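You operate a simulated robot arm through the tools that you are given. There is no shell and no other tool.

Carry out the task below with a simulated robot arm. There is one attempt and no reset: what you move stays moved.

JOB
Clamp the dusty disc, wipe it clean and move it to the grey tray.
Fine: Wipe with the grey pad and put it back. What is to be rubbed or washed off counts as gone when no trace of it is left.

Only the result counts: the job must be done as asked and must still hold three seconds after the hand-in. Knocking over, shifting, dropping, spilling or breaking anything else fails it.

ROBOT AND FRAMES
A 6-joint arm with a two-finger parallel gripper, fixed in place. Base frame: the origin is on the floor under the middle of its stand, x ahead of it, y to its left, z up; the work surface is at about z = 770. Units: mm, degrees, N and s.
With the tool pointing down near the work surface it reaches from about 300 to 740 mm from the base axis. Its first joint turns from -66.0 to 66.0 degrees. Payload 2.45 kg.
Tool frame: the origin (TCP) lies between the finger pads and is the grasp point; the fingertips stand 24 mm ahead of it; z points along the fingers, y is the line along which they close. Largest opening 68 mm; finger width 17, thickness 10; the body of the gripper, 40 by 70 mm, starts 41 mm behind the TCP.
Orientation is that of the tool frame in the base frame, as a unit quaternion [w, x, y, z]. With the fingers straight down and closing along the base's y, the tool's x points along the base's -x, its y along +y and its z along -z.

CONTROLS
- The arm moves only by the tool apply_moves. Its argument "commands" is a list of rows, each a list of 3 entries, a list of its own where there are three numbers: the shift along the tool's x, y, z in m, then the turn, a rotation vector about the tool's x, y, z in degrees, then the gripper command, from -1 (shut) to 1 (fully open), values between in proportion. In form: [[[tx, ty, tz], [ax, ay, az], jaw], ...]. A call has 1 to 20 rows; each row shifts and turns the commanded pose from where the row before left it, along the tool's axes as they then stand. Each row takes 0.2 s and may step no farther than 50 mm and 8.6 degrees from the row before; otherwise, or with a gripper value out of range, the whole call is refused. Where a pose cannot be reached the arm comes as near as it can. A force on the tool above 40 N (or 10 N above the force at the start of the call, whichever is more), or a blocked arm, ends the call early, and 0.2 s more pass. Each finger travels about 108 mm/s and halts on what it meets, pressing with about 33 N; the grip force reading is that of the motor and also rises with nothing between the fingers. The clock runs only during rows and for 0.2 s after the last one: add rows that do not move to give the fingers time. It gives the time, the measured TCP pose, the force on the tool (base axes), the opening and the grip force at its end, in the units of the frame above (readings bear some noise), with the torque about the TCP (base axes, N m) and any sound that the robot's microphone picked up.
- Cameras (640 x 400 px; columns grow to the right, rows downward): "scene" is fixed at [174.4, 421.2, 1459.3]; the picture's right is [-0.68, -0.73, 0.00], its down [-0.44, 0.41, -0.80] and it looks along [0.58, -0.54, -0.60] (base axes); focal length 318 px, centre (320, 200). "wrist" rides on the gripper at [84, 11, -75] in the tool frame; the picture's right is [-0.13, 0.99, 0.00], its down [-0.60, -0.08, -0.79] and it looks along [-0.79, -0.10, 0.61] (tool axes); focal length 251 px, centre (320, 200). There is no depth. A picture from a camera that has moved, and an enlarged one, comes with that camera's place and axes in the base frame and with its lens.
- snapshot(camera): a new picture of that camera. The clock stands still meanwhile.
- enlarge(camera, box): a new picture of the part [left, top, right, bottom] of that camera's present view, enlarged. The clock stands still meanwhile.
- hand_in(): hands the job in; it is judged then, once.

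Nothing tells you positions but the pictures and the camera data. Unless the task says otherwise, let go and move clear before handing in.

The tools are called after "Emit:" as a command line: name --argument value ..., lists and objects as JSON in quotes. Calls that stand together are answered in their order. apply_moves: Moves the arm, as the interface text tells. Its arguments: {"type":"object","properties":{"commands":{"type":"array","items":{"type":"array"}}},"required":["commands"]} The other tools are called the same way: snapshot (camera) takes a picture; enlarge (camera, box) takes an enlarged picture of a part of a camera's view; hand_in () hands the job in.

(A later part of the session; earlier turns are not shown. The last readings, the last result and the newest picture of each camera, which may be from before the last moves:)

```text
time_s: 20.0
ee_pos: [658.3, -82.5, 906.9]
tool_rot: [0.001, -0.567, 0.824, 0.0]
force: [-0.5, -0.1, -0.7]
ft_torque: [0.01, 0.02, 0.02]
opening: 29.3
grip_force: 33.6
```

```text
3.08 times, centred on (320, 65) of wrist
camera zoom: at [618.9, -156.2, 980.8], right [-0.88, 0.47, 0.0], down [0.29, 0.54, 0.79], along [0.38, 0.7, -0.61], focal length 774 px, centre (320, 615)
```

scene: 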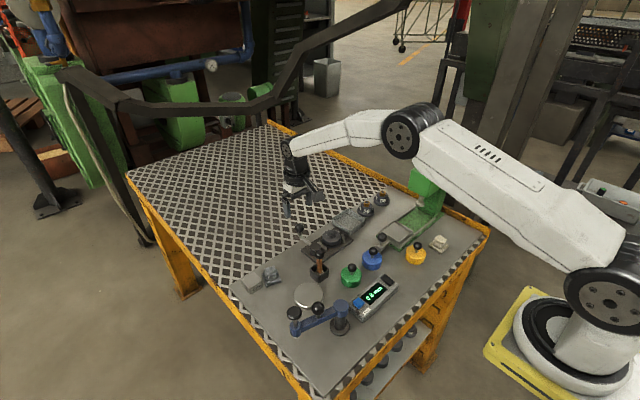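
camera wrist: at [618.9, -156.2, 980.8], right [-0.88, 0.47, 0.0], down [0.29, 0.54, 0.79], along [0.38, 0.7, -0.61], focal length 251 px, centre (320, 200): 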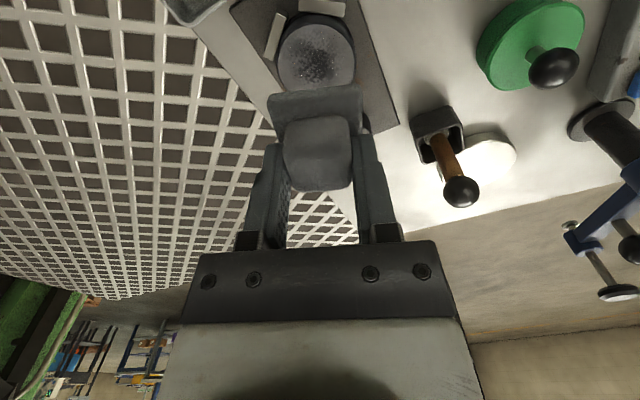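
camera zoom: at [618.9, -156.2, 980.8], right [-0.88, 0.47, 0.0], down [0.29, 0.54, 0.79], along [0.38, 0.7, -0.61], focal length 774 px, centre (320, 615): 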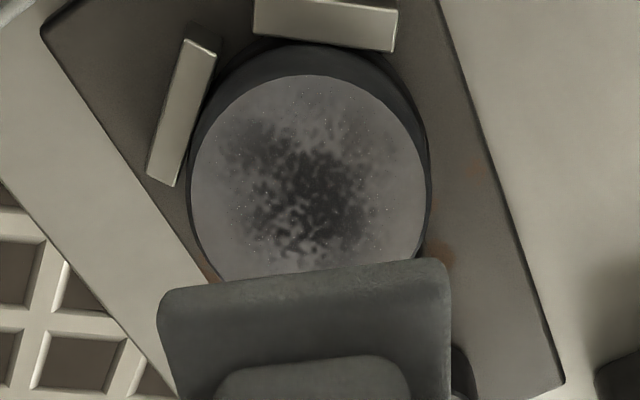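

The disc top is centred at about (658.5, -85), with dust mostly in the middle, and both V blocks touch it. I'll lower the pad to just above the disc and approach contact in small steps.

Emit:
apply_moves --commands '[[[0.0023, -0.0011, 0.02], [0, 0, 0], -1], [[0, 0, 0.03], [0, 0, 0], -1], [[0, 0, 0.013], [0, 0, 0], -1], [[0, 0, 0], [0, 0, 0], -1]]'

Emit:
enlarge --camera "scene" --box '[285, 195, 375, 265]'

Emit:
snapshot --camera "wrist"

```text
time_s: 21.0
ee_pos: [659.4, -84.9, 842.7]
tool_rot: [-0.001, -0.567, 0.824, 0.0]
force: [-0.2, 0.1, -1.5]
ft_torque: [-0.02, -0.02, 0.0]
opening: 29.0
grip_force: 32.8
```

```text
5.71 times, centred on (330, 230) of scene
camera zoom: at [174.4, 421.2, 1459.3], right [-0.68, -0.73, 0.0], down [-0.44, 0.41, -0.8], along [0.58, -0.54, -0.6], focal length 1820 px, centre (263, 29)
```

zoom: 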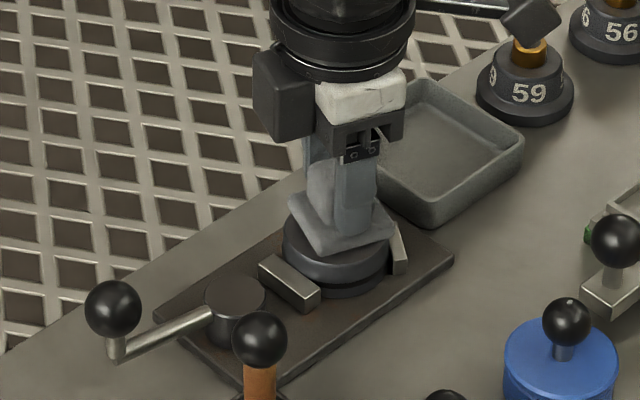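

```text
taken
camera wrist: at [620.4, -157.9, 918.0], right [-0.88, 0.47, 0.0], down [0.29, 0.54, 0.79], along [0.38, 0.7, -0.61], focal length 251 px, centre (320, 200)
```

wrist: 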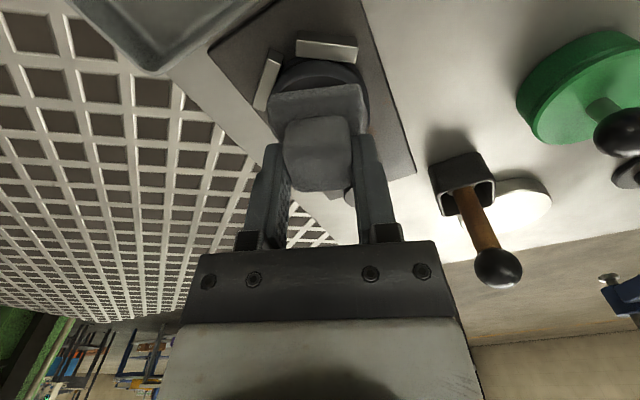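

The pad is centred just above the disc top. I'll step down to touch, reading the force.

Emit:
apply_moves --commands '[[[0, 0, 0.003], [0, 0, 0], -1], [[0, 0, 0.002], [0, 0, 0], -1], [[0, 0, 0], [0, 0, 0], -1]]'

Emit:
apply_moves --commands '[[[0, 0, 0.001], [0, 0, 0], -1], [[0, 0, 0], [0, 0, 0], -1]]'

```text
time_s: 21.8
ee_pos: [659.2, -84.7, 839.5]
tool_rot: [0.0, -0.567, 0.824, 0.0]
force: [-1.7, 0.2, 3.9]
ft_torque: [0.01, 0.09, 0.03]
opening: 29.2
grip_force: 32.9
```

```text
time_s: 22.4
ee_pos: [660.3, -85.4, 838.5]
tool_rot: [0.0, -0.567, 0.824, -0.001]
force: [-6.6, -0.2, 13.1]
ft_torque: [0.0, 0.23, 0.04]
opening: 29.3
grip_force: 33.2
```

Contact is firm at about 13 N. Now I'll rub in a raster that covers the whole top.

Emit:
apply_moves --commands '[[[0.006, 0, 0], [0, 0, 0], -1], [[0.006, 0, 0], [0, 0, 0], -1], [[-0.008, 0, 0], [0, 0, 0], -1], [[-0.008, 0, 0], [0, 0, 0], -1], [[-0.008, 0, 0], [0, 0, 0], -1], [[0, 0.01, 0], [0, 0, 0], -1], [[0.008, 0, 0], [0, 0, 0], -1], [[0.008, 0, 0], [0, 0, 0], -1], [[0.008, 0, 0], [0, 0, 0], -1], [[0, -0.01, 0], [0, 0, 0], -1], [[0, -0.01, 0], [0, 0, 0], -1], [[-0.008, 0, 0], [0, 0, 0], -1], [[-0.008, 0, 0], [0, 0, 0], -1], [[-0.008, 0, 0], [0, 0, 0], -1], [[0, 0.01, 0], [0, 0, 0], -1], [[0.008, 0, 0], [0, 0, 0], -1], [[0.008, 0, 0], [0, 0, 0], -1], [[0.008, 0, 0], [0, 0, 0], -1], [[-0.006, 0, 0], [0, 0, 0], -1], [[-0.006, 0, 0], [0, 0, 0], -1]]'

Emit:
enlarge --camera "scene" --box '[285, 195, 375, 265]'

Emit:
snapshot --camera "wrist"

```text
time_s: 26.6
ee_pos: [659.1, -86.3, 838.6]
tool_rot: [0.0, -0.567, 0.824, 0.0]
force: [-3.5, -10.6, 23.6]
ft_torque: [-0.33, 0.11, 0.0]
opening: 29.5
grip_force: 32.8
```

```text
5.71 times, centred on (330, 230) of scene
camera zoom: at [173.9, 421.0, 1459.4], right [-0.68, -0.73, 0.0], down [-0.44, 0.41, -0.8], along [0.58, -0.54, -0.6], focal length 1820 px, centre (263, 29)
```

zoom: 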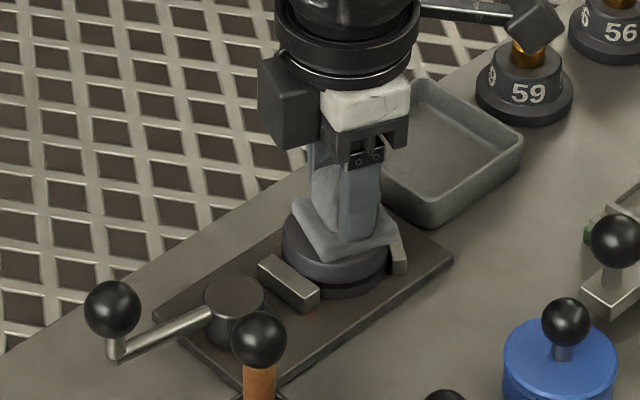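

```text
taken
camera wrist: at [619.0, -160.2, 913.3], right [-0.88, 0.47, 0.0], down [0.29, 0.54, 0.79], along [0.38, 0.7, -0.61], focal length 251 px, centre (320, 200)
```

wrist: 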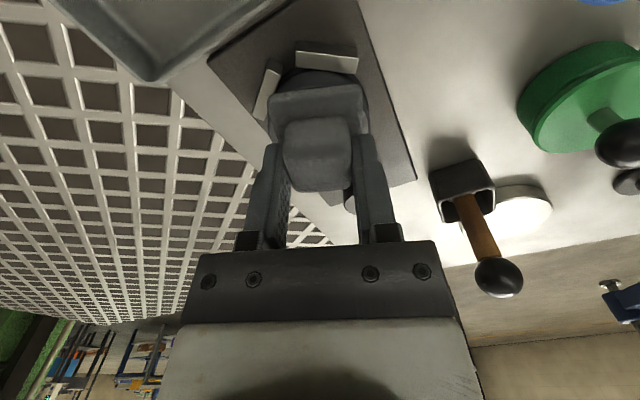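

The clamp and disc look unchanged. I'll lift and inspect the disc top.

Emit:
apply_moves --commands '[[[0, 0, -0.02], [0, 0, 0], -1], [[0, 0, -0.04], [0, 0, 0], -1], [[0, 0, -0.02], [0, 0, 0], -1], [[0, 0, 0], [0, 0, 0], -1]]'

Emit:
enlarge --camera "scene" --box '[300, 215, 360, 263]'

Emit:
enlarge --camera "wrist" --box '[220, 0, 420, 130]'

```text
time_s: 27.6
ee_pos: [660.4, -86.8, 919.4]
tool_rot: [0.0, -0.567, 0.824, 0.001]
force: [0.6, 0.4, 0.2]
ft_torque: [0.04, 0.01, 0.06]
opening: 29.3
grip_force: 32.7
```

```text
8.33 times, centred on (330, 239) of scene
camera zoom: at [174.4, 421.2, 1459.3], right [-0.68, -0.73, 0.0], down [-0.44, 0.41, -0.8], along [0.58, -0.54, -0.6], focal length 2654 px, centre (237, -125)
```

zoom: 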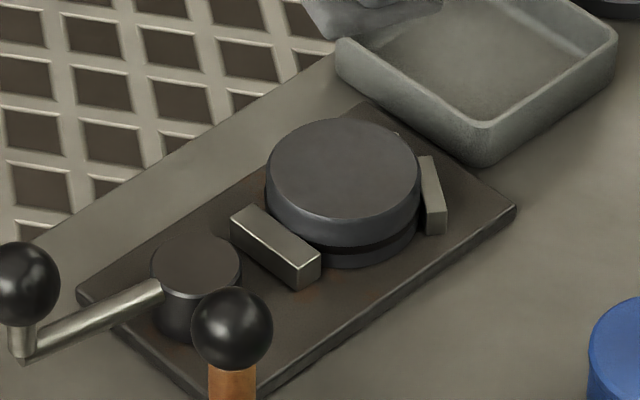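

```text
3.08 times, centred on (320, 65) of wrist
camera zoom: at [620.8, -160.3, 993.2], right [-0.88, 0.47, 0.0], down [0.29, 0.54, 0.79], along [0.38, 0.7, -0.61], focal length 774 px, centre (320, 615)
```

zoom: 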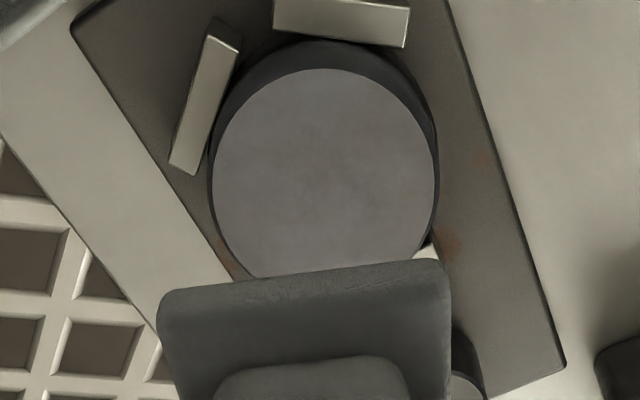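

The dust is visibly gone. I'll enlarge further to check that no faint trace is left.

Emit:
enlarge --camera "scene" --box '[328, 226, 354, 246]'

Emit:
enlarge --camera "wrist" --box '[280, 15, 370, 95]'

```text
16.00 times, centred on (341, 236) of scene
camera zoom: at [174.4, 421.2, 1459.3], right [-0.68, -0.73, 0.0], down [-0.44, 0.41, -0.8], along [0.58, -0.54, -0.6], focal length 5096 px, centre (-16, -376)
```

zoom: 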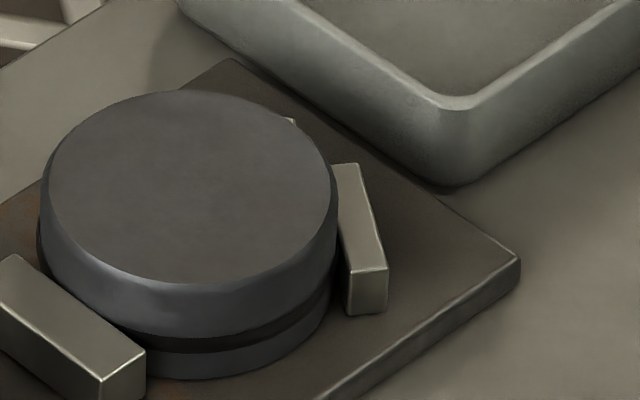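

```text
5.00 times, centred on (325, 55) of wrist
camera zoom: at [620.8, -160.3, 993.2], right [-0.88, 0.47, 0.0], down [0.29, 0.54, 0.79], along [0.38, 0.7, -0.61], focal length 1257 px, centre (295, 925)
```

zoom: 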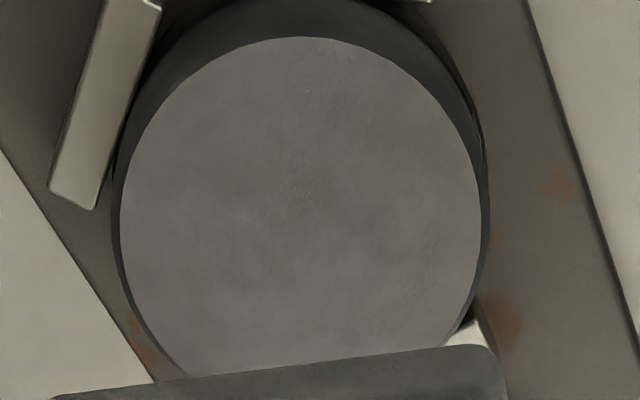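

The top looks clean everywhere I can see. To be safe I'll make one more pass with strokes in the other direction, then check again.

Emit:
apply_moves --commands '[[[0, 0, 0.04], [0, 0, 0], -1], [[0, 0, 0.03], [0, 0, 0], -1], [[0, 0, 0.0075], [0, 0, 0], -1], [[0, 0, 0.002], [0, 0, 0], -1], [[0, 0, 0], [0, 0, 0], -1]]'

Emit:
apply_moves --commands '[[[0, 0.006, 0], [0, 0, 0], -1], [[0, 0.006, 0], [0, 0, 0], -1], [[0, -0.008, 0], [0, 0, 0], -1], [[0, -0.008, 0], [0, 0, 0], -1], [[0, -0.008, 0], [0, 0, 0], -1], [[0.011, 0, 0], [0, 0, 0], -1], [[0, 0.008, 0], [0, 0, 0], -1], [[0, 0.008, 0], [0, 0, 0], -1], [[0, 0.008, 0], [0, 0, 0], -1], [[-0.011, 0, 0], [0, 0, 0], -1], [[-0.011, 0, 0], [0, 0, 0], -1], [[0, -0.008, 0], [0, 0, 0], -1], [[0, -0.008, 0], [0, 0, 0], -1], [[0, -0.008, 0], [0, 0, 0], -1], [[0.011, 0, 0], [0, 0, 0], -1], [[0, 0.008, 0], [0, 0, 0], -1], [[0, 0.008, 0], [0, 0, 0], -1], [[0, 0.008, 0], [0, 0, 0], -1], [[0, -0.006, 0], [0, 0, 0], -1], [[0, -0.006, 0], [0, 0, 0], -1]]'

Emit:
apply_moves --commands '[[[0, 0, -0.02], [0, 0, 0], -1], [[0, 0, -0.04], [0, 0, 0], -1], [[0, 0, -0.02], [0, 0, 0], -1], [[0, 0, 0], [0, 0, 0], -1]]'

Emit:
enlarge --camera "scene" --box '[300, 215, 360, 263]'

Emit:
enlarge --camera "wrist" --box '[250, 0, 400, 130]'

```text
time_s: 28.8
ee_pos: [660.0, -86.1, 840.2]
tool_rot: [0.0, -0.567, 0.824, 0.0]
force: [0.1, -0.1, -1.0]
ft_torque: [0.01, -0.01, -0.04]
opening: 29.6
grip_force: 32.5
```

```text
time_s: 33.0
ee_pos: [659.4, -84.5, 839.1]
tool_rot: [-0.001, -0.567, 0.823, 0.002]
force: [-3.4, 3.4, 11.0]
ft_torque: [0.01, 0.09, -0.01]
opening: 29.6
grip_force: 33.0
```

```text
time_s: 34.0
ee_pos: [661.1, -85.3, 918.1]
tool_rot: [0.001, -0.567, 0.824, 0.0]
force: [-0.2, 0.7, -0.4]
ft_torque: [-0.02, 0.0, -0.02]
opening: 29.5
grip_force: 33.7
```

```text
8.33 times, centred on (330, 239) of scene
camera zoom: at [174.4, 421.2, 1459.3], right [-0.68, -0.73, 0.0], down [-0.44, 0.41, -0.8], along [0.58, -0.54, -0.6], focal length 2654 px, centre (237, -125)
```

zoom: 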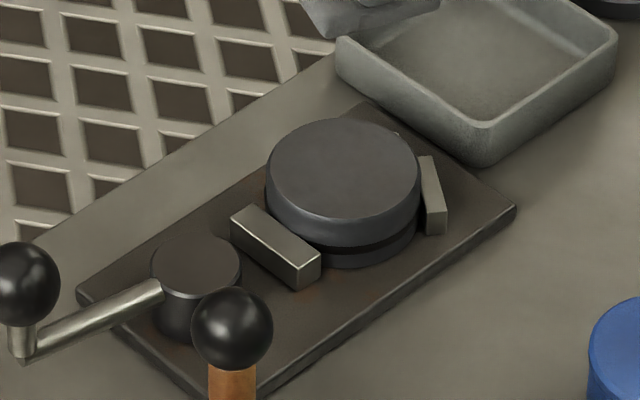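

```text
3.08 times, centred on (325, 65) of wrist
camera zoom: at [621.2, -159.6, 994.2], right [-0.88, 0.47, 0.0], down [0.29, 0.54, 0.79], along [0.38, 0.7, -0.61], focal length 774 px, centre (305, 615)
```

zoom: 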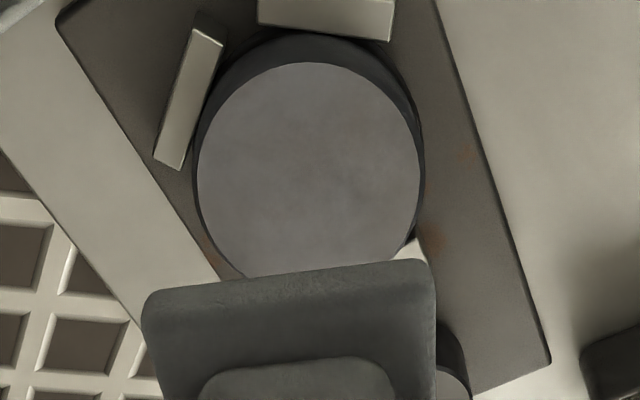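

The disc is clean. Now I'll carry the pad back to its original spot, undoing the 3 mm shift from gripping, and hover above it first.

Emit:
apply_moves --commands '[[[-0.04256, 0.01332, 0], [0, 0, 0], -1], [[-0.04256, 0.01332, 0], [0, 0, 0], -1], [[-0.04256, 0.01332, 0], [0, 0, 0], -1], [[-0.04256, 0.01332, 0], [0, 0, 0], -1], [[-0.04256, 0.01332, 0], [0, 0, 0], -1], [[0, 0, 0.03], [0, 0, 0], -1], [[0, 0, 0.03], [0, 0, 0], -1], [[0, 0, 0.03], [0, 0, 0], -1], [[0, 0, 0.012], [0, 0, 0], -1], [[0, 0, 0], [0, 0, 0], -1]]'

Emit:
snapshot --camera "wrist"

Emit:
enlarge --camera "scene" --box '[240, 240, 320, 300]'

```text
time_s: 36.2
ee_pos: [673.4, 137.5, 817.1]
tool_rot: [0.0, -0.567, 0.824, 0.001]
force: [0.4, -0.3, 0.3]
ft_torque: [-0.01, -0.03, 0.0]
opening: 29.0
grip_force: 32.6
```

```text
taken
camera wrist: at [633.9, 63.8, 891.4], right [-0.88, 0.47, 0.0], down [0.29, 0.54, 0.79], along [0.38, 0.7, -0.61], focal length 251 px, centre (320, 200)
```

wrist: 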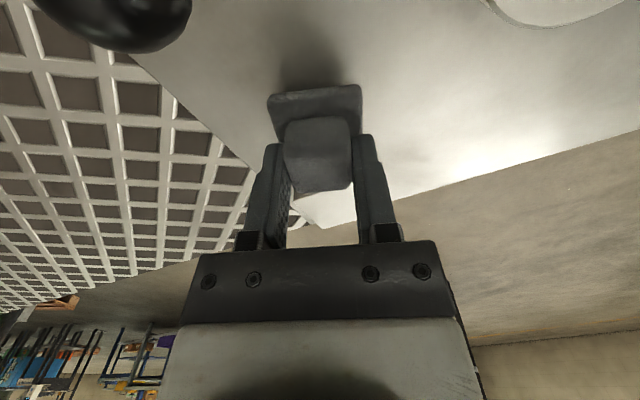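

```text
6.67 times, centred on (280, 270) of scene
camera zoom: at [174.4, 421.2, 1459.3], right [-0.68, -0.73, 0.0], down [-0.44, 0.41, -0.8], along [0.58, -0.54, -0.6], focal length 2123 px, centre (587, -267)
```

zoom: 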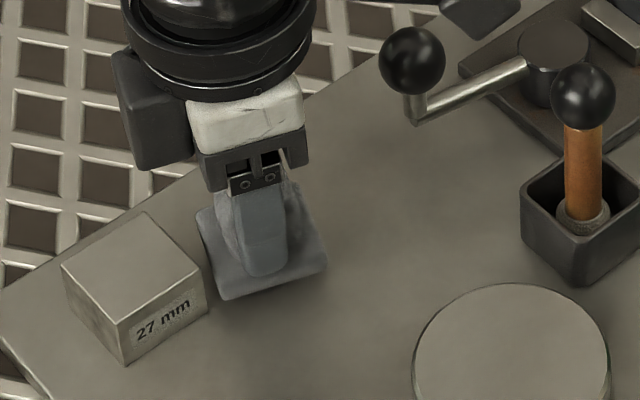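

The pad is hovering about 10 mm over its spot. I'll lower it gently until it touches.

Emit:
apply_moves --commands '[[[0, 0, 0.005], [0, 0, 0], -1], [[0, 0, 0.003], [0, 0, 0], -1], [[0, 0, 0.001], [0, 0, 0], -1], [[0, 0, 0.0], [0, 0, 0], -1]]'

Emit:
enlarge --camera "scene" --box '[240, 240, 320, 300]'

```text
time_s: 37.2
ee_pos: [674.5, 136.5, 808.8]
tool_rot: [0.0, -0.567, 0.823, -0.001]
force: [0.9, -0.2, -0.1]
ft_torque: [0.02, -0.02, 0.01]
opening: 29.2
grip_force: 32.8
```

```text
6.67 times, centred on (280, 270) of scene
camera zoom: at [174.4, 421.2, 1459.3], right [-0.68, -0.73, 0.0], down [-0.44, 0.41, -0.8], along [0.58, -0.54, -0.6], focal length 2123 px, centre (587, -267)
```

zoom: 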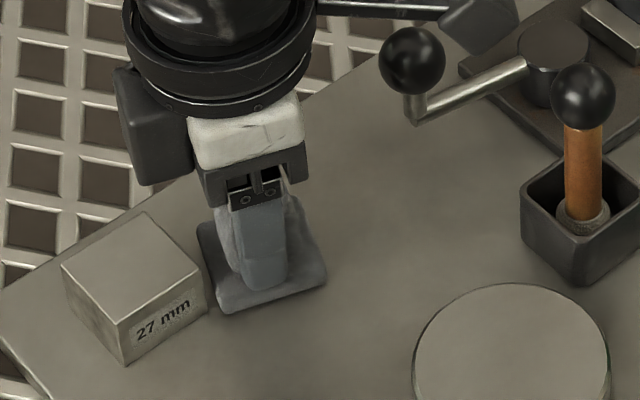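

The pad corner matches its original pixel position. I'll go down the last millimetre or two until contact force shows.

Emit:
apply_moves --commands '[[[0, 0, 0.001], [0, 0, 0], -1], [[0, 0, 0.0], [0, 0, 0], -1]]'

Emit:
apply_moves --commands '[[[0, 0, 0.0008], [0, 0, 0], -1], [[0, 0, 0.0], [0, 0, 0], -1]]'

```text
time_s: 37.8
ee_pos: [674.8, 138.1, 808.9]
tool_rot: [0.001, -0.567, 0.824, 0.0]
force: [-0.1, 0.0, -0.4]
ft_torque: [0.01, -0.03, -0.02]
opening: 29.3
grip_force: 33.1
```

```text
time_s: 38.4
ee_pos: [674.3, 138.4, 807.6]
tool_rot: [0.0, -0.568, 0.823, 0.0]
force: [-1.9, 0.0, 5.8]
ft_torque: [-0.07, 0.04, -0.01]
opening: 29.2
grip_force: 33.1
```

Contact with the table at about 6 N. I'll open the fingers evenly and rise.

Emit:
apply_moves --commands '[[[0, 0, 0], [0, 0, 0], 0.0], [[0, 0, 0], [0, 0, 0], 0.5], [[0, 0, 0], [0, 0, 0], 0.5], [[0, 0, -0.02], [0, 0, 0], 0.5], [[0, 0, -0.04], [0, 0, 0], 0.5], [[0, 0, -0.04], [0, 0, 0], 0.5], [[0, 0, 0], [0, 0, 0], 0.5]]'

Emit:
snapshot --camera "wrist"

Emit:
enlarge --camera "scene" --box '[240, 255, 300, 303]'

```text
time_s: 40.0
ee_pos: [675.4, 137.5, 907.4]
tool_rot: [0.0, -0.568, 0.823, 0.0]
force: [0.3, 0.2, -0.3]
ft_torque: [-0.01, 0.0, 0.02]
opening: 51.0
grip_force: 0.1
```

```text
taken
camera wrist: at [635.6, 63.6, 982.6], right [-0.88, 0.47, 0.0], down [0.29, 0.54, 0.79], along [0.38, 0.7, -0.61], focal length 251 px, centre (320, 200)
```

wrist: 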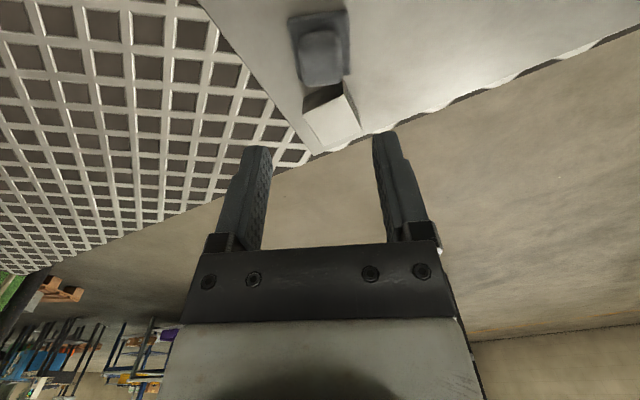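

```text
8.33 times, centred on (270, 279) of scene
camera zoom: at [174.4, 421.2, 1459.3], right [-0.68, -0.73, 0.0], down [-0.44, 0.41, -0.8], along [0.58, -0.54, -0.6], focal length 2654 px, centre (737, -458)
```

zoom: 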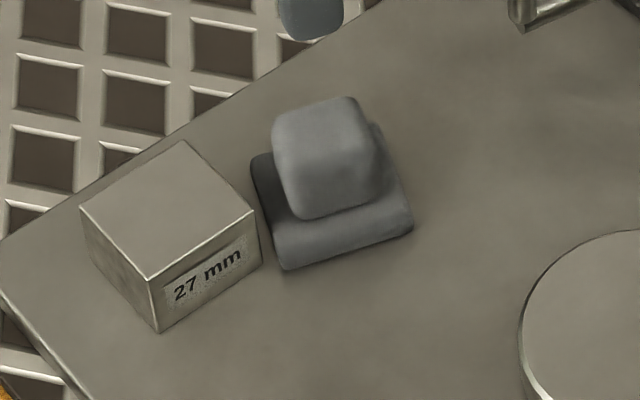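

The pad is back within about 1 mm of its original place. Next I'll return to the lever ball at about (672, 55) to unclamp.

Emit:
apply_moves --commands '[[[0.0391, -0.0131, 0], [0, 0, 0], 0.4], [[0.0391, -0.0131, 0], [0, 0, 0], 0.4], [[0, 0, 0], [0, 0, -5.2], 0.4], [[0, 0, 0], [0, 0, -5.2], 0.4], [[0, 0, 0], [0, 0, 0], 0.4]]'

Emit:
snapshot --camera "wrist"

```text
time_s: 41.2
ee_pos: [671.7, 55.5, 907.0]
tool_rot: [0.0, -0.64, 0.768, 0.0]
force: [-0.3, -0.1, 0.6]
ft_torque: [0.0, -0.02, -0.03]
opening: 47.6
grip_force: 0.1
```

```text
taken
camera wrist: at [645.8, -24.7, 981.3], right [-0.95, 0.31, 0.0], down [0.19, 0.58, 0.79], along [0.24, 0.76, -0.61], focal length 251 px, centre (320, 200)
```

wrist: 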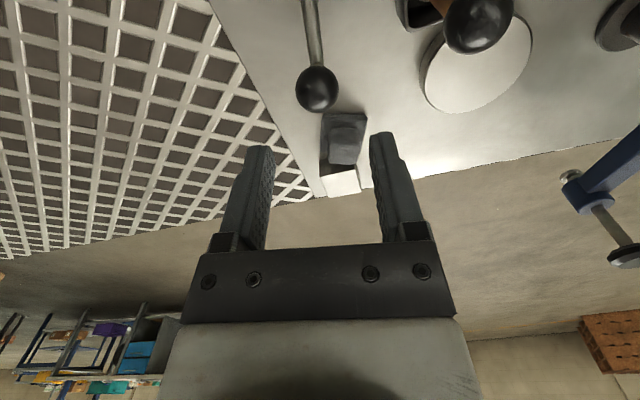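

The ball is centred under the gripper. I'll descend, cage it, and swing the lever back along its arc to open.

Emit:
apply_moves --commands '[[[0.002, 0, 0.03], [0, 0, 0], 0.3], [[0, 0, 0.03], [0, 0, 0], 0.3], [[0, 0, 0.009], [0, 0, 0], 0.3], [[0, 0, 0], [0, 0, 0], -0.15], [[0, 0, 0], [0, 0, 0], -0.15]]'

Emit:
snapshot --camera "wrist"

```text
time_s: 42.4
ee_pos: [668.8, 53.2, 837.4]
tool_rot: [0.001, -0.64, 0.769, -0.001]
force: [4.2, -0.2, 1.6]
ft_torque: [0.07, -0.07, 0.0]
opening: 32.0
grip_force: 2.2
```

```text
taken
camera wrist: at [643.8, -27.0, 911.2], right [-0.95, 0.31, 0.0], down [0.19, 0.58, 0.79], along [0.25, 0.75, -0.61], focal length 251 px, centre (320, 200)
```

wrist: 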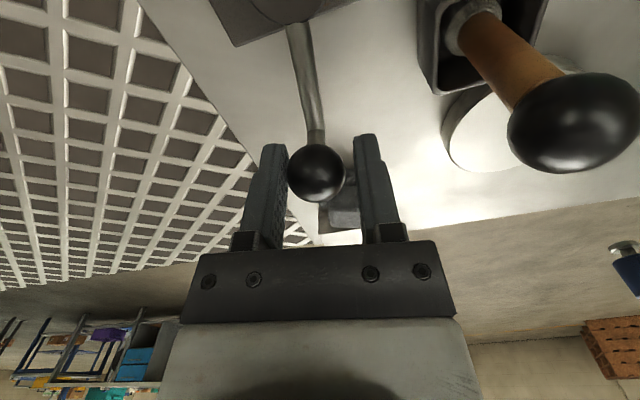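

Emit:
apply_moves --commands '[[[0.0002, -0.003, 0], [0, 0, 0], -0.15], [[0.00037, -0.00706, 0], [0, 0, 6], -0.15], [[0.00037, -0.00706, 0], [0, 0, 6], -0.15], [[0.00037, -0.00706, 0], [0, 0, 6], -0.15]]'

Emit:
snapshot --camera "wrist"

Emit:
enlarge --camera "scene" --box '[270, 195, 370, 270]'

```text
time_s: 43.4
ee_pos: [692.7, 45.2, 837.7]
tool_rot: [0.0, -0.511, 0.859, 0.0]
force: [0.8, -0.4, -0.2]
ft_torque: [-0.01, -0.01, 0.04]
opening: 29.2
grip_force: 0.0
```

```text
taken
camera wrist: at [643.6, -22.7, 912.1], right [-0.81, 0.59, 0.0], down [0.36, 0.49, 0.79], along [0.47, 0.64, -0.61], focal length 251 px, centre (320, 200)
```

wrist: 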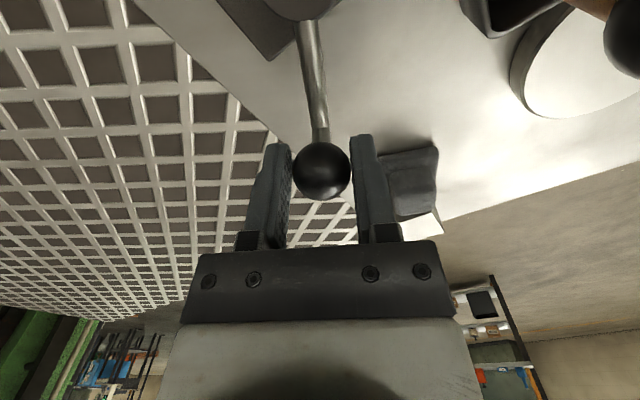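

```text
5.33 times, centred on (320, 232) of scene
camera zoom: at [174.4, 421.2, 1459.3], right [-0.68, -0.73, 0.0], down [-0.44, 0.41, -0.8], along [0.58, -0.54, -0.6], focal length 1699 px, centre (320, 27)
```

zoom: 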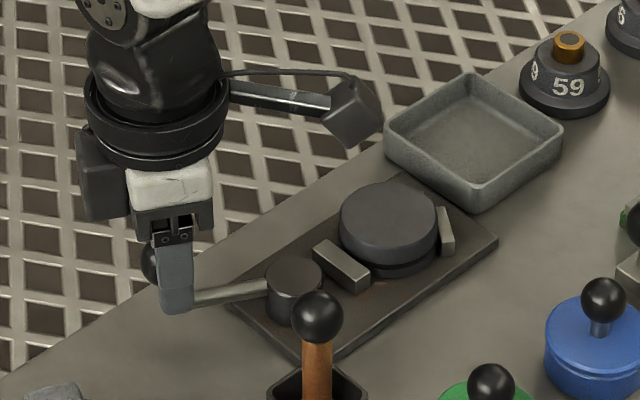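

The lever is coming back and the jaw is retracting from the disc. I'll continue to the fully open position.

Emit:
apply_moves --commands '[[[0.00037, -0.00706, 0], [0, 0, 6], -0.15], [[0.00037, -0.00706, 0], [0, 0, 6], -0.15], [[0.00037, -0.00706, 0], [0, 0, 6], -0.15], [[0.00037, -0.00706, 0], [0, 0, 6], -0.15], [[0.00037, -0.00706, 0], [0, 0, 6], -0.15]]'

Emit:
apply_moves --commands '[[[0.00037, -0.00706, 0], [0, 0, 6], -0.15], [[0.00037, -0.00706, 0], [0, 0, 6], -0.15], [[0.00037, -0.00706, 0], [0, 0, 6], -0.15], [[0.00037, -0.00706, 0], [0, 0, 6], -0.15], [[0, 0, 0], [0, 0, 0], -0.15]]'

Emit:
snapshot --camera "wrist"

Emit:
enlarge --camera "scene" --box '[270, 195, 370, 270]'

```text
time_s: 44.6
ee_pos: [718.2, 20.1, 837.8]
tool_rot: [0.0, -0.27, 0.963, 0.0]
force: [-0.5, 0.2, 0.2]
ft_torque: [0.05, 0.0, 0.05]
opening: 29.1
grip_force: 0.2
```

```text
time_s: 45.8
ee_pos: [727.6, -5.7, 836.3]
tool_rot: [0.0, -0.064, 0.998, 0.0]
force: [-0.5, -1.5, 0.3]
ft_torque: [0.0, -0.02, -0.05]
opening: 29.3
grip_force: 0.6
```

```text
taken
camera wrist: at [643.1, -5.0, 911.1], right [0.0, 1.0, 0.0], down [0.61, 0.0, 0.79], along [0.79, 0.0, -0.61], focal length 251 px, centre (320, 200)
```

wrist: 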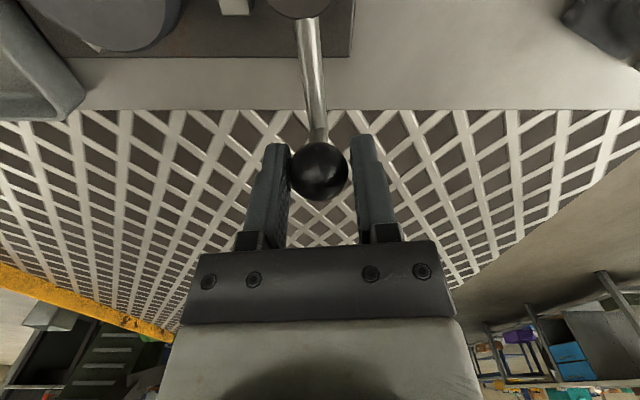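

```text
5.33 times, centred on (320, 232) of scene
camera zoom: at [174.4, 421.2, 1459.3], right [-0.68, -0.73, 0.0], down [-0.44, 0.41, -0.8], along [0.58, -0.54, -0.6], focal length 1699 px, centre (320, 27)
```

zoom: 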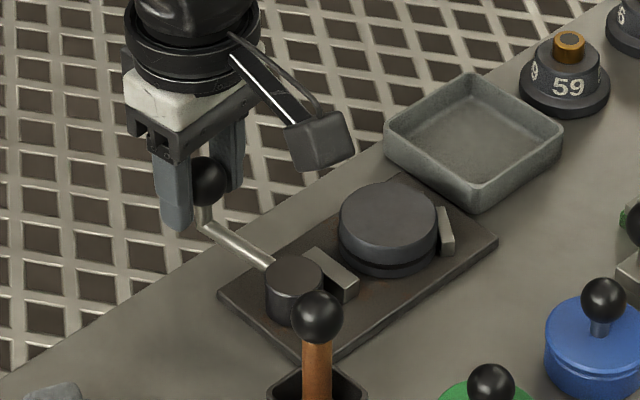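

The jaw has retracted and the disc is free. I'll finish the last few degrees of lever travel, release, rise, and move back for a view of the disc and tray.

Emit:
apply_moves --commands '[[[0.0002, -0.006, 0], [0, 0, 5], -0.15], [[0, 0, 0], [0, 0, 0], -0.15], [[0, 0, 0], [0, 0, 0], 0.4], [[0, 0, 0], [0, 0, 0], 0.4], [[0, 0, -0.03], [0, 0, 0], 0.4], [[0, 0, -0.032], [0, 0, 0], 0.4], [[0, 0, -0.032], [0, 0, 0], 0.4], [[0.033, -0.0297, 0], [0, 0, 0], 1], [[0.033, -0.0297, 0], [0, 0, 0], 1], [[0.033, -0.0297, 0], [0, 0, 0], 1], [[0.033, -0.0297, 0], [0, 0, 0], 1], [[0, 0, 0], [0, 0, 0], 1]]'

Emit:
snapshot --camera "wrist"

Emit:
enlarge --camera "scene" --box '[290, 190, 400, 270]'

```text
time_s: 48.4
ee_pos: [604.0, -138.5, 930.6]
tool_rot: [0.001, -0.021, 1.0, 0.0]
force: [-0.6, -0.1, -0.3]
ft_torque: [0.02, 0.01, 0.0]
opening: 68.0
grip_force: 0.0
```

```text
taken
camera wrist: at [519.4, -130.3, 1005.7], right [0.09, 1.0, 0.0], down [0.61, -0.05, 0.79], along [0.79, -0.07, -0.61], focal length 251 px, centre (320, 200)
```

wrist: 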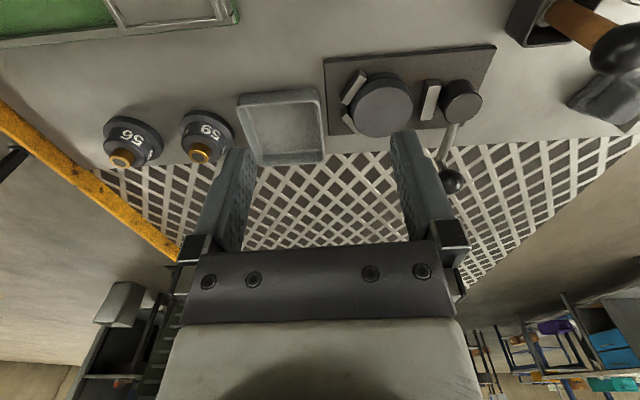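

```text
5.00 times, centred on (345, 230) of scene
camera zoom: at [174.4, 421.2, 1459.3], right [-0.68, -0.73, 0.0], down [-0.44, 0.41, -0.8], along [0.58, -0.54, -0.6], focal length 1592 px, centre (195, 50)
```

zoom: 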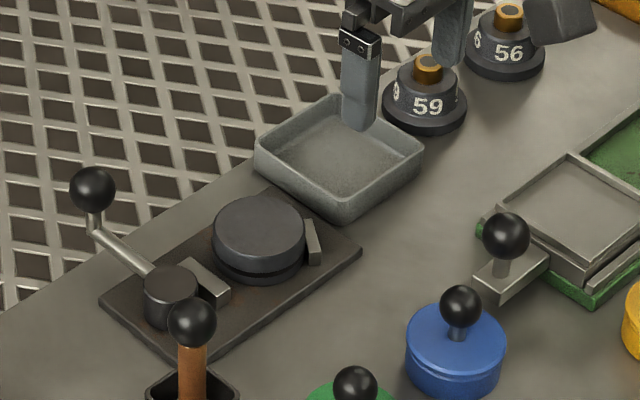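

Emit:
enlarge --camera "wrist" --box '[220, 40, 420, 180]'

Emit:
enlarge --camera "wrist" --box '[320, 40, 420, 150]'

Emit:
enlarge --camera "scene" --box '[335, 205, 385, 240]'

```text
2.86 times, centred on (320, 110) of wrist
camera zoom: at [519.4, -130.3, 1005.7], right [0.09, 1.0, 0.0], down [0.61, -0.05, 0.79], along [0.79, -0.07, -0.61], focal length 718 px, centre (320, 457)
```

zoom: 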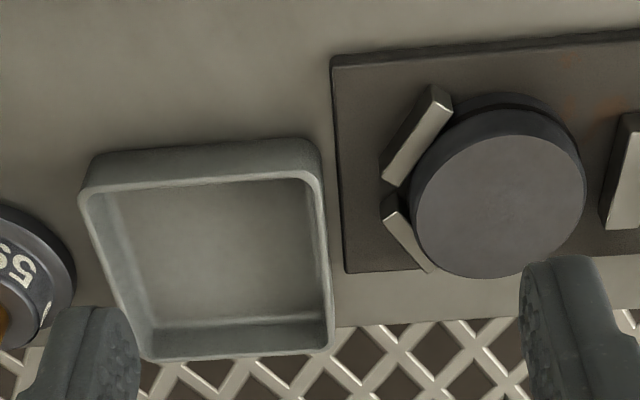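

```text
3.64 times, centred on (370, 95) of wrist
camera zoom: at [519.4, -130.3, 1005.7], right [0.09, 1.0, 0.0], down [0.61, -0.05, 0.79], along [0.79, -0.07, -0.61], focal length 914 px, centre (138, 582)
```

zoom: 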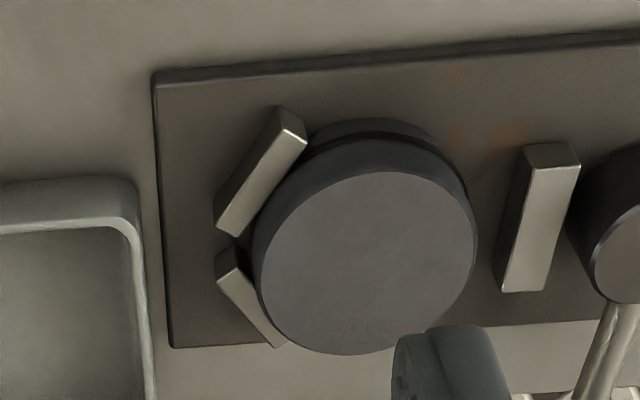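

```text
11.43 times, centred on (360, 222) of scene
camera zoom: at [174.4, 421.2, 1459.3], right [-0.68, -0.73, 0.0], down [-0.44, 0.41, -0.8], along [0.58, -0.54, -0.6], focal length 3640 px, centre (-137, -57)
```

zoom: 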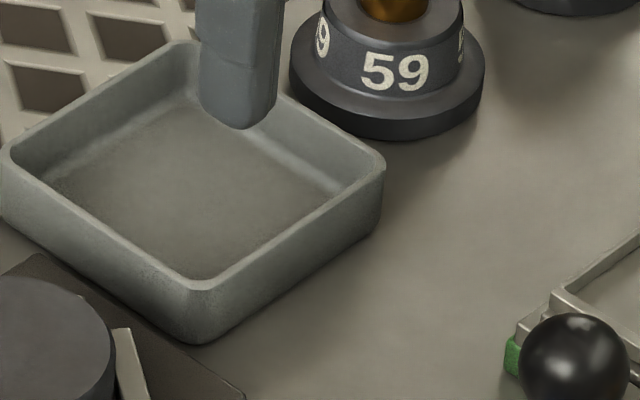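

The disc is centred at (658, -84) with diameter about 54.5 mm and its top near z = 801. The tray's outer rim is about 78x80 mm centred near (687.5, -182), with the rim at about z = 790. I'll grip only the upper part of the disc with the fingers closing along x, and later turn 45° so the fingers fit the tray's diagonal.

Emit:
apply_moves --commands '[[[-0.0281, 0.0261, 0], [0, 0, 0], 1], [[-0.0281, 0.0261, 0], [0, 0, 0], 1], [[0, 0, 0], [0, 0, -8.5], 1], [[0, 0, 0], [0, 0, -8.5], 1], [[0, 0, 0], [0, 0, -8.5], 1], [[0, 0, 0], [0, 0, -8.5], 1], [[0, 0, 0], [0, 0, -8.5], 1], [[0, 0, 0], [0, 0, -8.5], 1], [[0, 0, 0], [0, 0, -8.5], 1], [[0, 0, 0], [0, 0, -8.5], 1], [[0, 0, 0], [0, 0, -8.5], 1], [[0, 0, 0], [0, 0, -8.5], 1], [[0, 0, 0], [0, 0, -2.6], 1], [[0, 0, 0.03], [0, 0, 0], 1], [[0, 0, 0], [0, 0, 0], 1]]'

Emit:
snapshot --camera "wrist"

Emit:
enlarge --camera "scene" --box '[285, 190, 375, 265]'

```text
time_s: 51.6
ee_pos: [655.5, -79.9, 899.8]
tool_rot: [0.0, 0.708, -0.706, 0.0]
force: [0.6, -0.5, -0.2]
ft_torque: [-0.01, 0.02, -0.05]
opening: 68.1
grip_force: 0.1
```

```text
taken
camera wrist: at [645.4, -163.8, 974.8], right [-0.99, 0.13, 0.0], down [0.08, 0.6, 0.79], along [0.1, 0.79, -0.61], focal length 251 px, centre (320, 200)
```

wrist: 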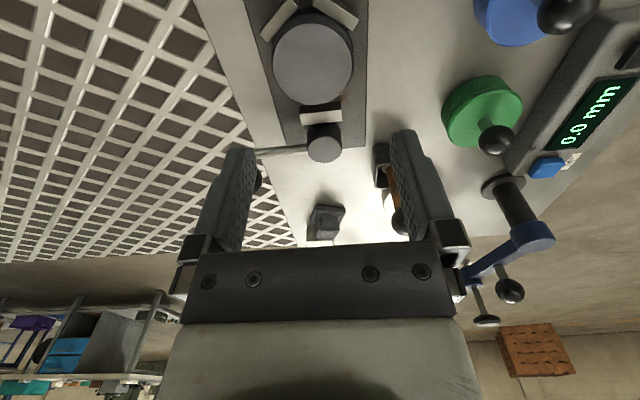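

```text
5.33 times, centred on (330, 228) of scene
camera zoom: at [174.4, 421.2, 1459.3], right [-0.68, -0.73, 0.0], down [-0.44, 0.41, -0.8], along [0.58, -0.54, -0.6], focal length 1699 px, centre (267, 53)
```

zoom: 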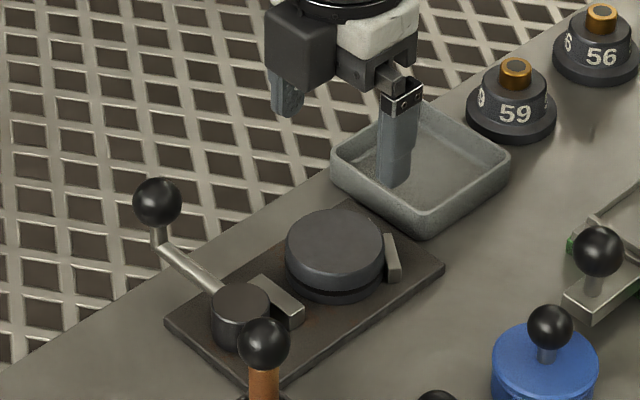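

Emit:
enlarge --camera "wrist" --box '[240, 0, 390, 120]'

```text
3.33 times, centred on (315, 60) of wrist
camera zoom: at [645.4, -163.8, 974.8], right [-0.99, 0.13, 0.0], down [0.08, 0.6, 0.79], along [0.1, 0.79, -0.61], focal length 838 px, centre (337, 667)
```

zoom: 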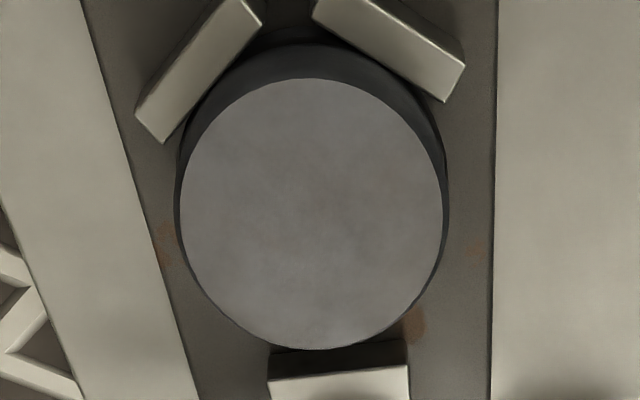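

Emit:
apply_moves --commands '[[[0.0051, -0.0035, 0.01], [0, 0, 0], 1], [[0, 0, 0.02], [0, 0, 0], 1], [[0, 0, 0.02], [0, 0, 0], 1], [[0, 0, 0], [0, 0, 0], 1]]'

Emit:
snapshot --camera "wrist"

Emit:
enlarge --camera "scene" --box '[290, 195, 370, 260]'

```text
time_s: 52.6
ee_pos: [657.6, -87.4, 852.2]
tool_rot: [-0.001, 0.708, -0.707, 0.0]
force: [0.3, 0.0, 0.2]
ft_torque: [-0.02, 0.02, -0.01]
opening: 68.1
grip_force: 0.0
```

```text
taken
camera wrist: at [648.1, -170.1, 926.0], right [-0.99, 0.13, 0.0], down [0.08, 0.6, 0.79], along [0.1, 0.79, -0.61], focal length 251 px, centre (320, 200)
```

wrist: 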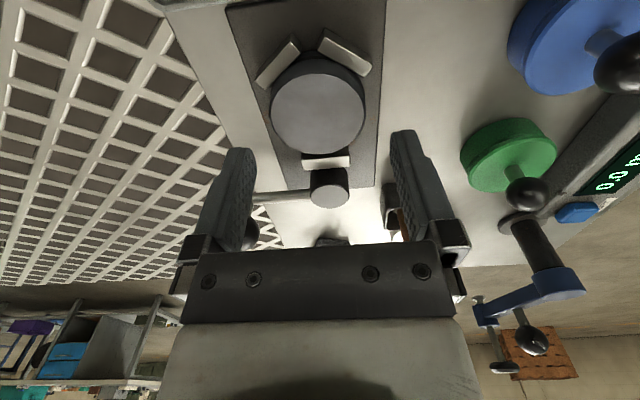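

```text
6.15 times, centred on (330, 228) of scene
camera zoom: at [174.4, 421.2, 1459.3], right [-0.68, -0.73, 0.0], down [-0.44, 0.41, -0.8], along [0.58, -0.54, -0.6], focal length 1960 px, centre (258, 31)
```

zoom: 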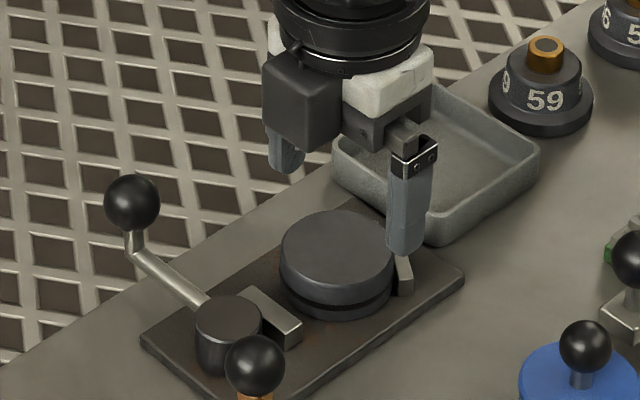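

Emit:
enlarge --camera "wrist" --box '[245, 30, 395, 190]'

```text
2.50 times, centred on (320, 110) of wrist
camera zoom: at [648.1, -170.1, 926.0], right [-0.99, 0.13, 0.0], down [0.08, 0.6, 0.79], along [0.1, 0.79, -0.61], focal length 629 px, centre (320, 425)
```

zoom: 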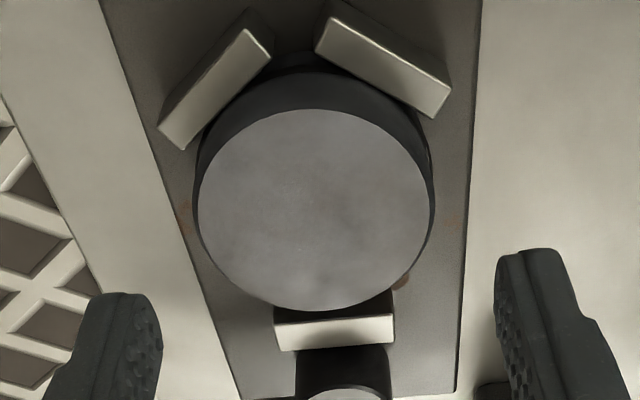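

From the near and far edges the disc centre is only about 2 mm off in y. I'll correct and descend to grip the upper 11–12 mm of the disc.

Emit:
apply_moves --commands '[[[-0.0019, -0.0008, 0], [0, 0, 0], 1], [[0, 0, 0.015], [0, 0, 0], 1], [[0, 0, 0.015], [0, 0, 0], 1], [[0, 0, 0.006], [0, 0, 0], 1], [[0, 0, 0.0], [0, 0, 0], 1]]'

Emit:
snapshot --camera "wrist"

Emit:
enlarge --camera "scene" --box '[300, 210, 365, 260]'

```text
time_s: 53.8
ee_pos: [658.4, -84.9, 815.1]
tool_rot: [0.001, 0.707, -0.707, 0.0]
force: [0.6, 0.0, -0.2]
ft_torque: [0.0, -0.01, 0.02]
opening: 68.4
grip_force: 0.0
```

```text
taken
camera wrist: at [649.4, -168.0, 889.6], right [-0.99, 0.13, 0.0], down [0.08, 0.6, 0.79], along [0.1, 0.79, -0.61], focal length 251 px, centre (320, 200)
```

wrist: 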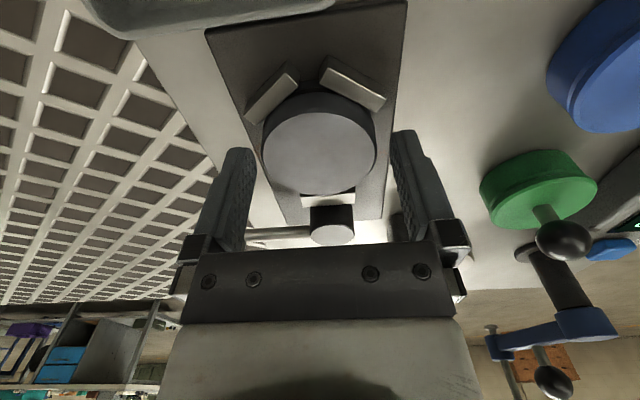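

```text
8.00 times, centred on (332, 235) of scene
camera zoom: at [174.4, 421.2, 1459.3], right [-0.68, -0.73, 0.0], down [-0.44, 0.41, -0.8], along [0.58, -0.54, -0.6], focal length 2548 px, centre (220, -80)
```

zoom: 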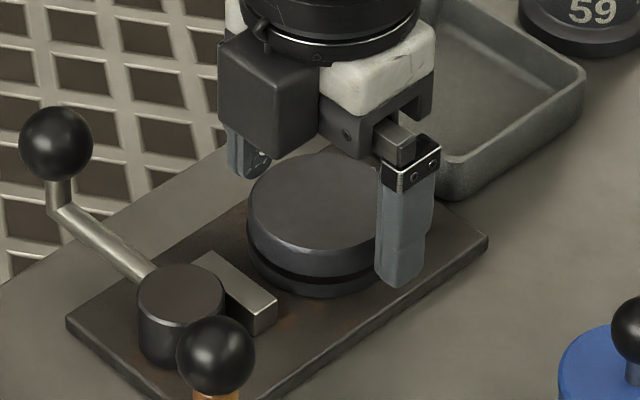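

The fingers straddle the disc symmetrically with tips at about z = 791. I'll close the grip.

Emit:
apply_moves --commands '[[[0, 0, 0.001], [0, 0, 0], 0.7], [[0, 0, 0], [0, 0, 0], 0.6], [[0, 0, 0], [0, 0, 0], -1], [[0, 0, 0], [0, 0, 0], -1], [[0, 0, 0], [0, 0, 0], -1]]'

Emit:
enlarge --camera "scene" --box '[300, 210, 365, 260]'

Emit:
snapshot --camera "wrist"

```text
time_s: 55.0
ee_pos: [661.0, -84.8, 814.6]
tool_rot: [-0.001, 0.708, -0.706, 0.001]
force: [3.0, -0.1, 1.6]
ft_torque: [-0.07, 0.01, 0.05]
opening: 55.1
grip_force: 33.2
```

```text
8.00 times, centred on (332, 235) of scene
camera zoom: at [174.5, 421.2, 1459.3], right [-0.68, -0.73, 0.0], down [-0.44, 0.41, -0.8], along [0.58, -0.54, -0.6], focal length 2548 px, centre (220, -80)
```

zoom: 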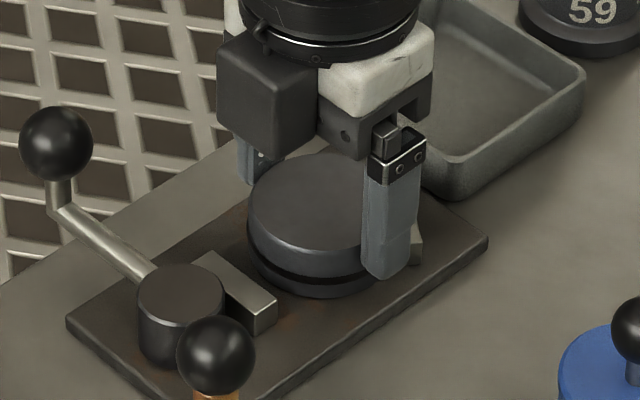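

```text
taken
camera wrist: at [649.7, -167.6, 888.9], right [-0.99, 0.13, 0.0], down [0.08, 0.6, 0.79], along [0.1, 0.79, -0.61], focal length 251 px, centre (320, 200)
```

wrist: 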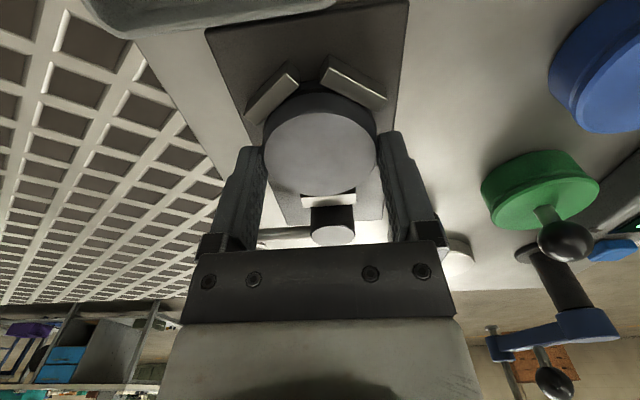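

The disc is gripped (55.1 mm). I'll lift slowly and check that it comes up level.

Emit:
apply_moves --commands '[[[0, 0, -0.005], [0, 0, 0], -1], [[0, 0, -0.01], [0, 0, 0], -1], [[0, 0, -0.02], [0, 0, 0], -1], [[0, 0, -0.02], [0, 0, 0], -1], [[0, 0, 0], [0, 0, 0], -1]]'

Emit:
enlarge --camera "scene" --box '[290, 190, 370, 260]'

Emit:
snapshot --camera "wrist"

```text
time_s: 56.2
ee_pos: [658.4, -83.3, 869.7]
tool_rot: [0.0, 0.708, -0.707, 0.0]
force: [0.0, 0.2, -3.7]
ft_torque: [0.02, 0.02, 0.01]
opening: 55.2
grip_force: 33.2
```

```text
5.71 times, centred on (330, 225) of scene
camera zoom: at [174.5, 421.2, 1459.3], right [-0.68, -0.73, 0.0], down [-0.44, 0.41, -0.8], along [0.58, -0.54, -0.6], focal length 1820 px, centre (263, 57)
```

zoom: 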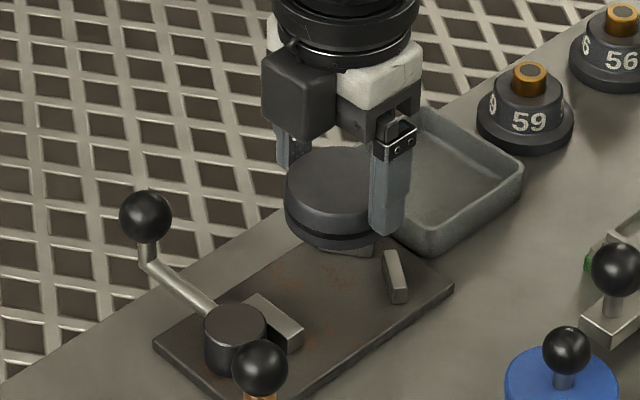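

```text
taken
camera wrist: at [648.6, -167.3, 944.3], right [-0.99, 0.13, 0.0], down [0.08, 0.6, 0.79], along [0.1, 0.79, -0.61], focal length 251 px, centre (320, 200)
```

wrist: 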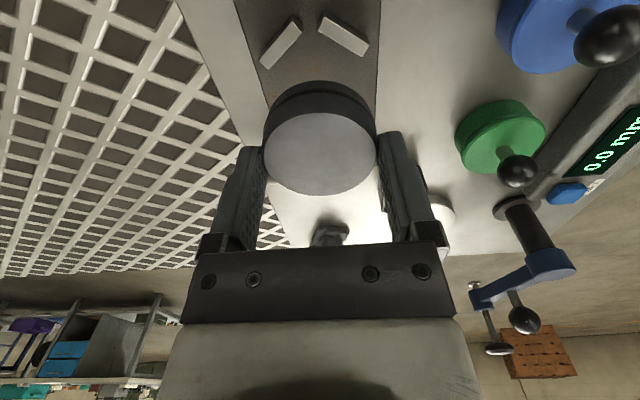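

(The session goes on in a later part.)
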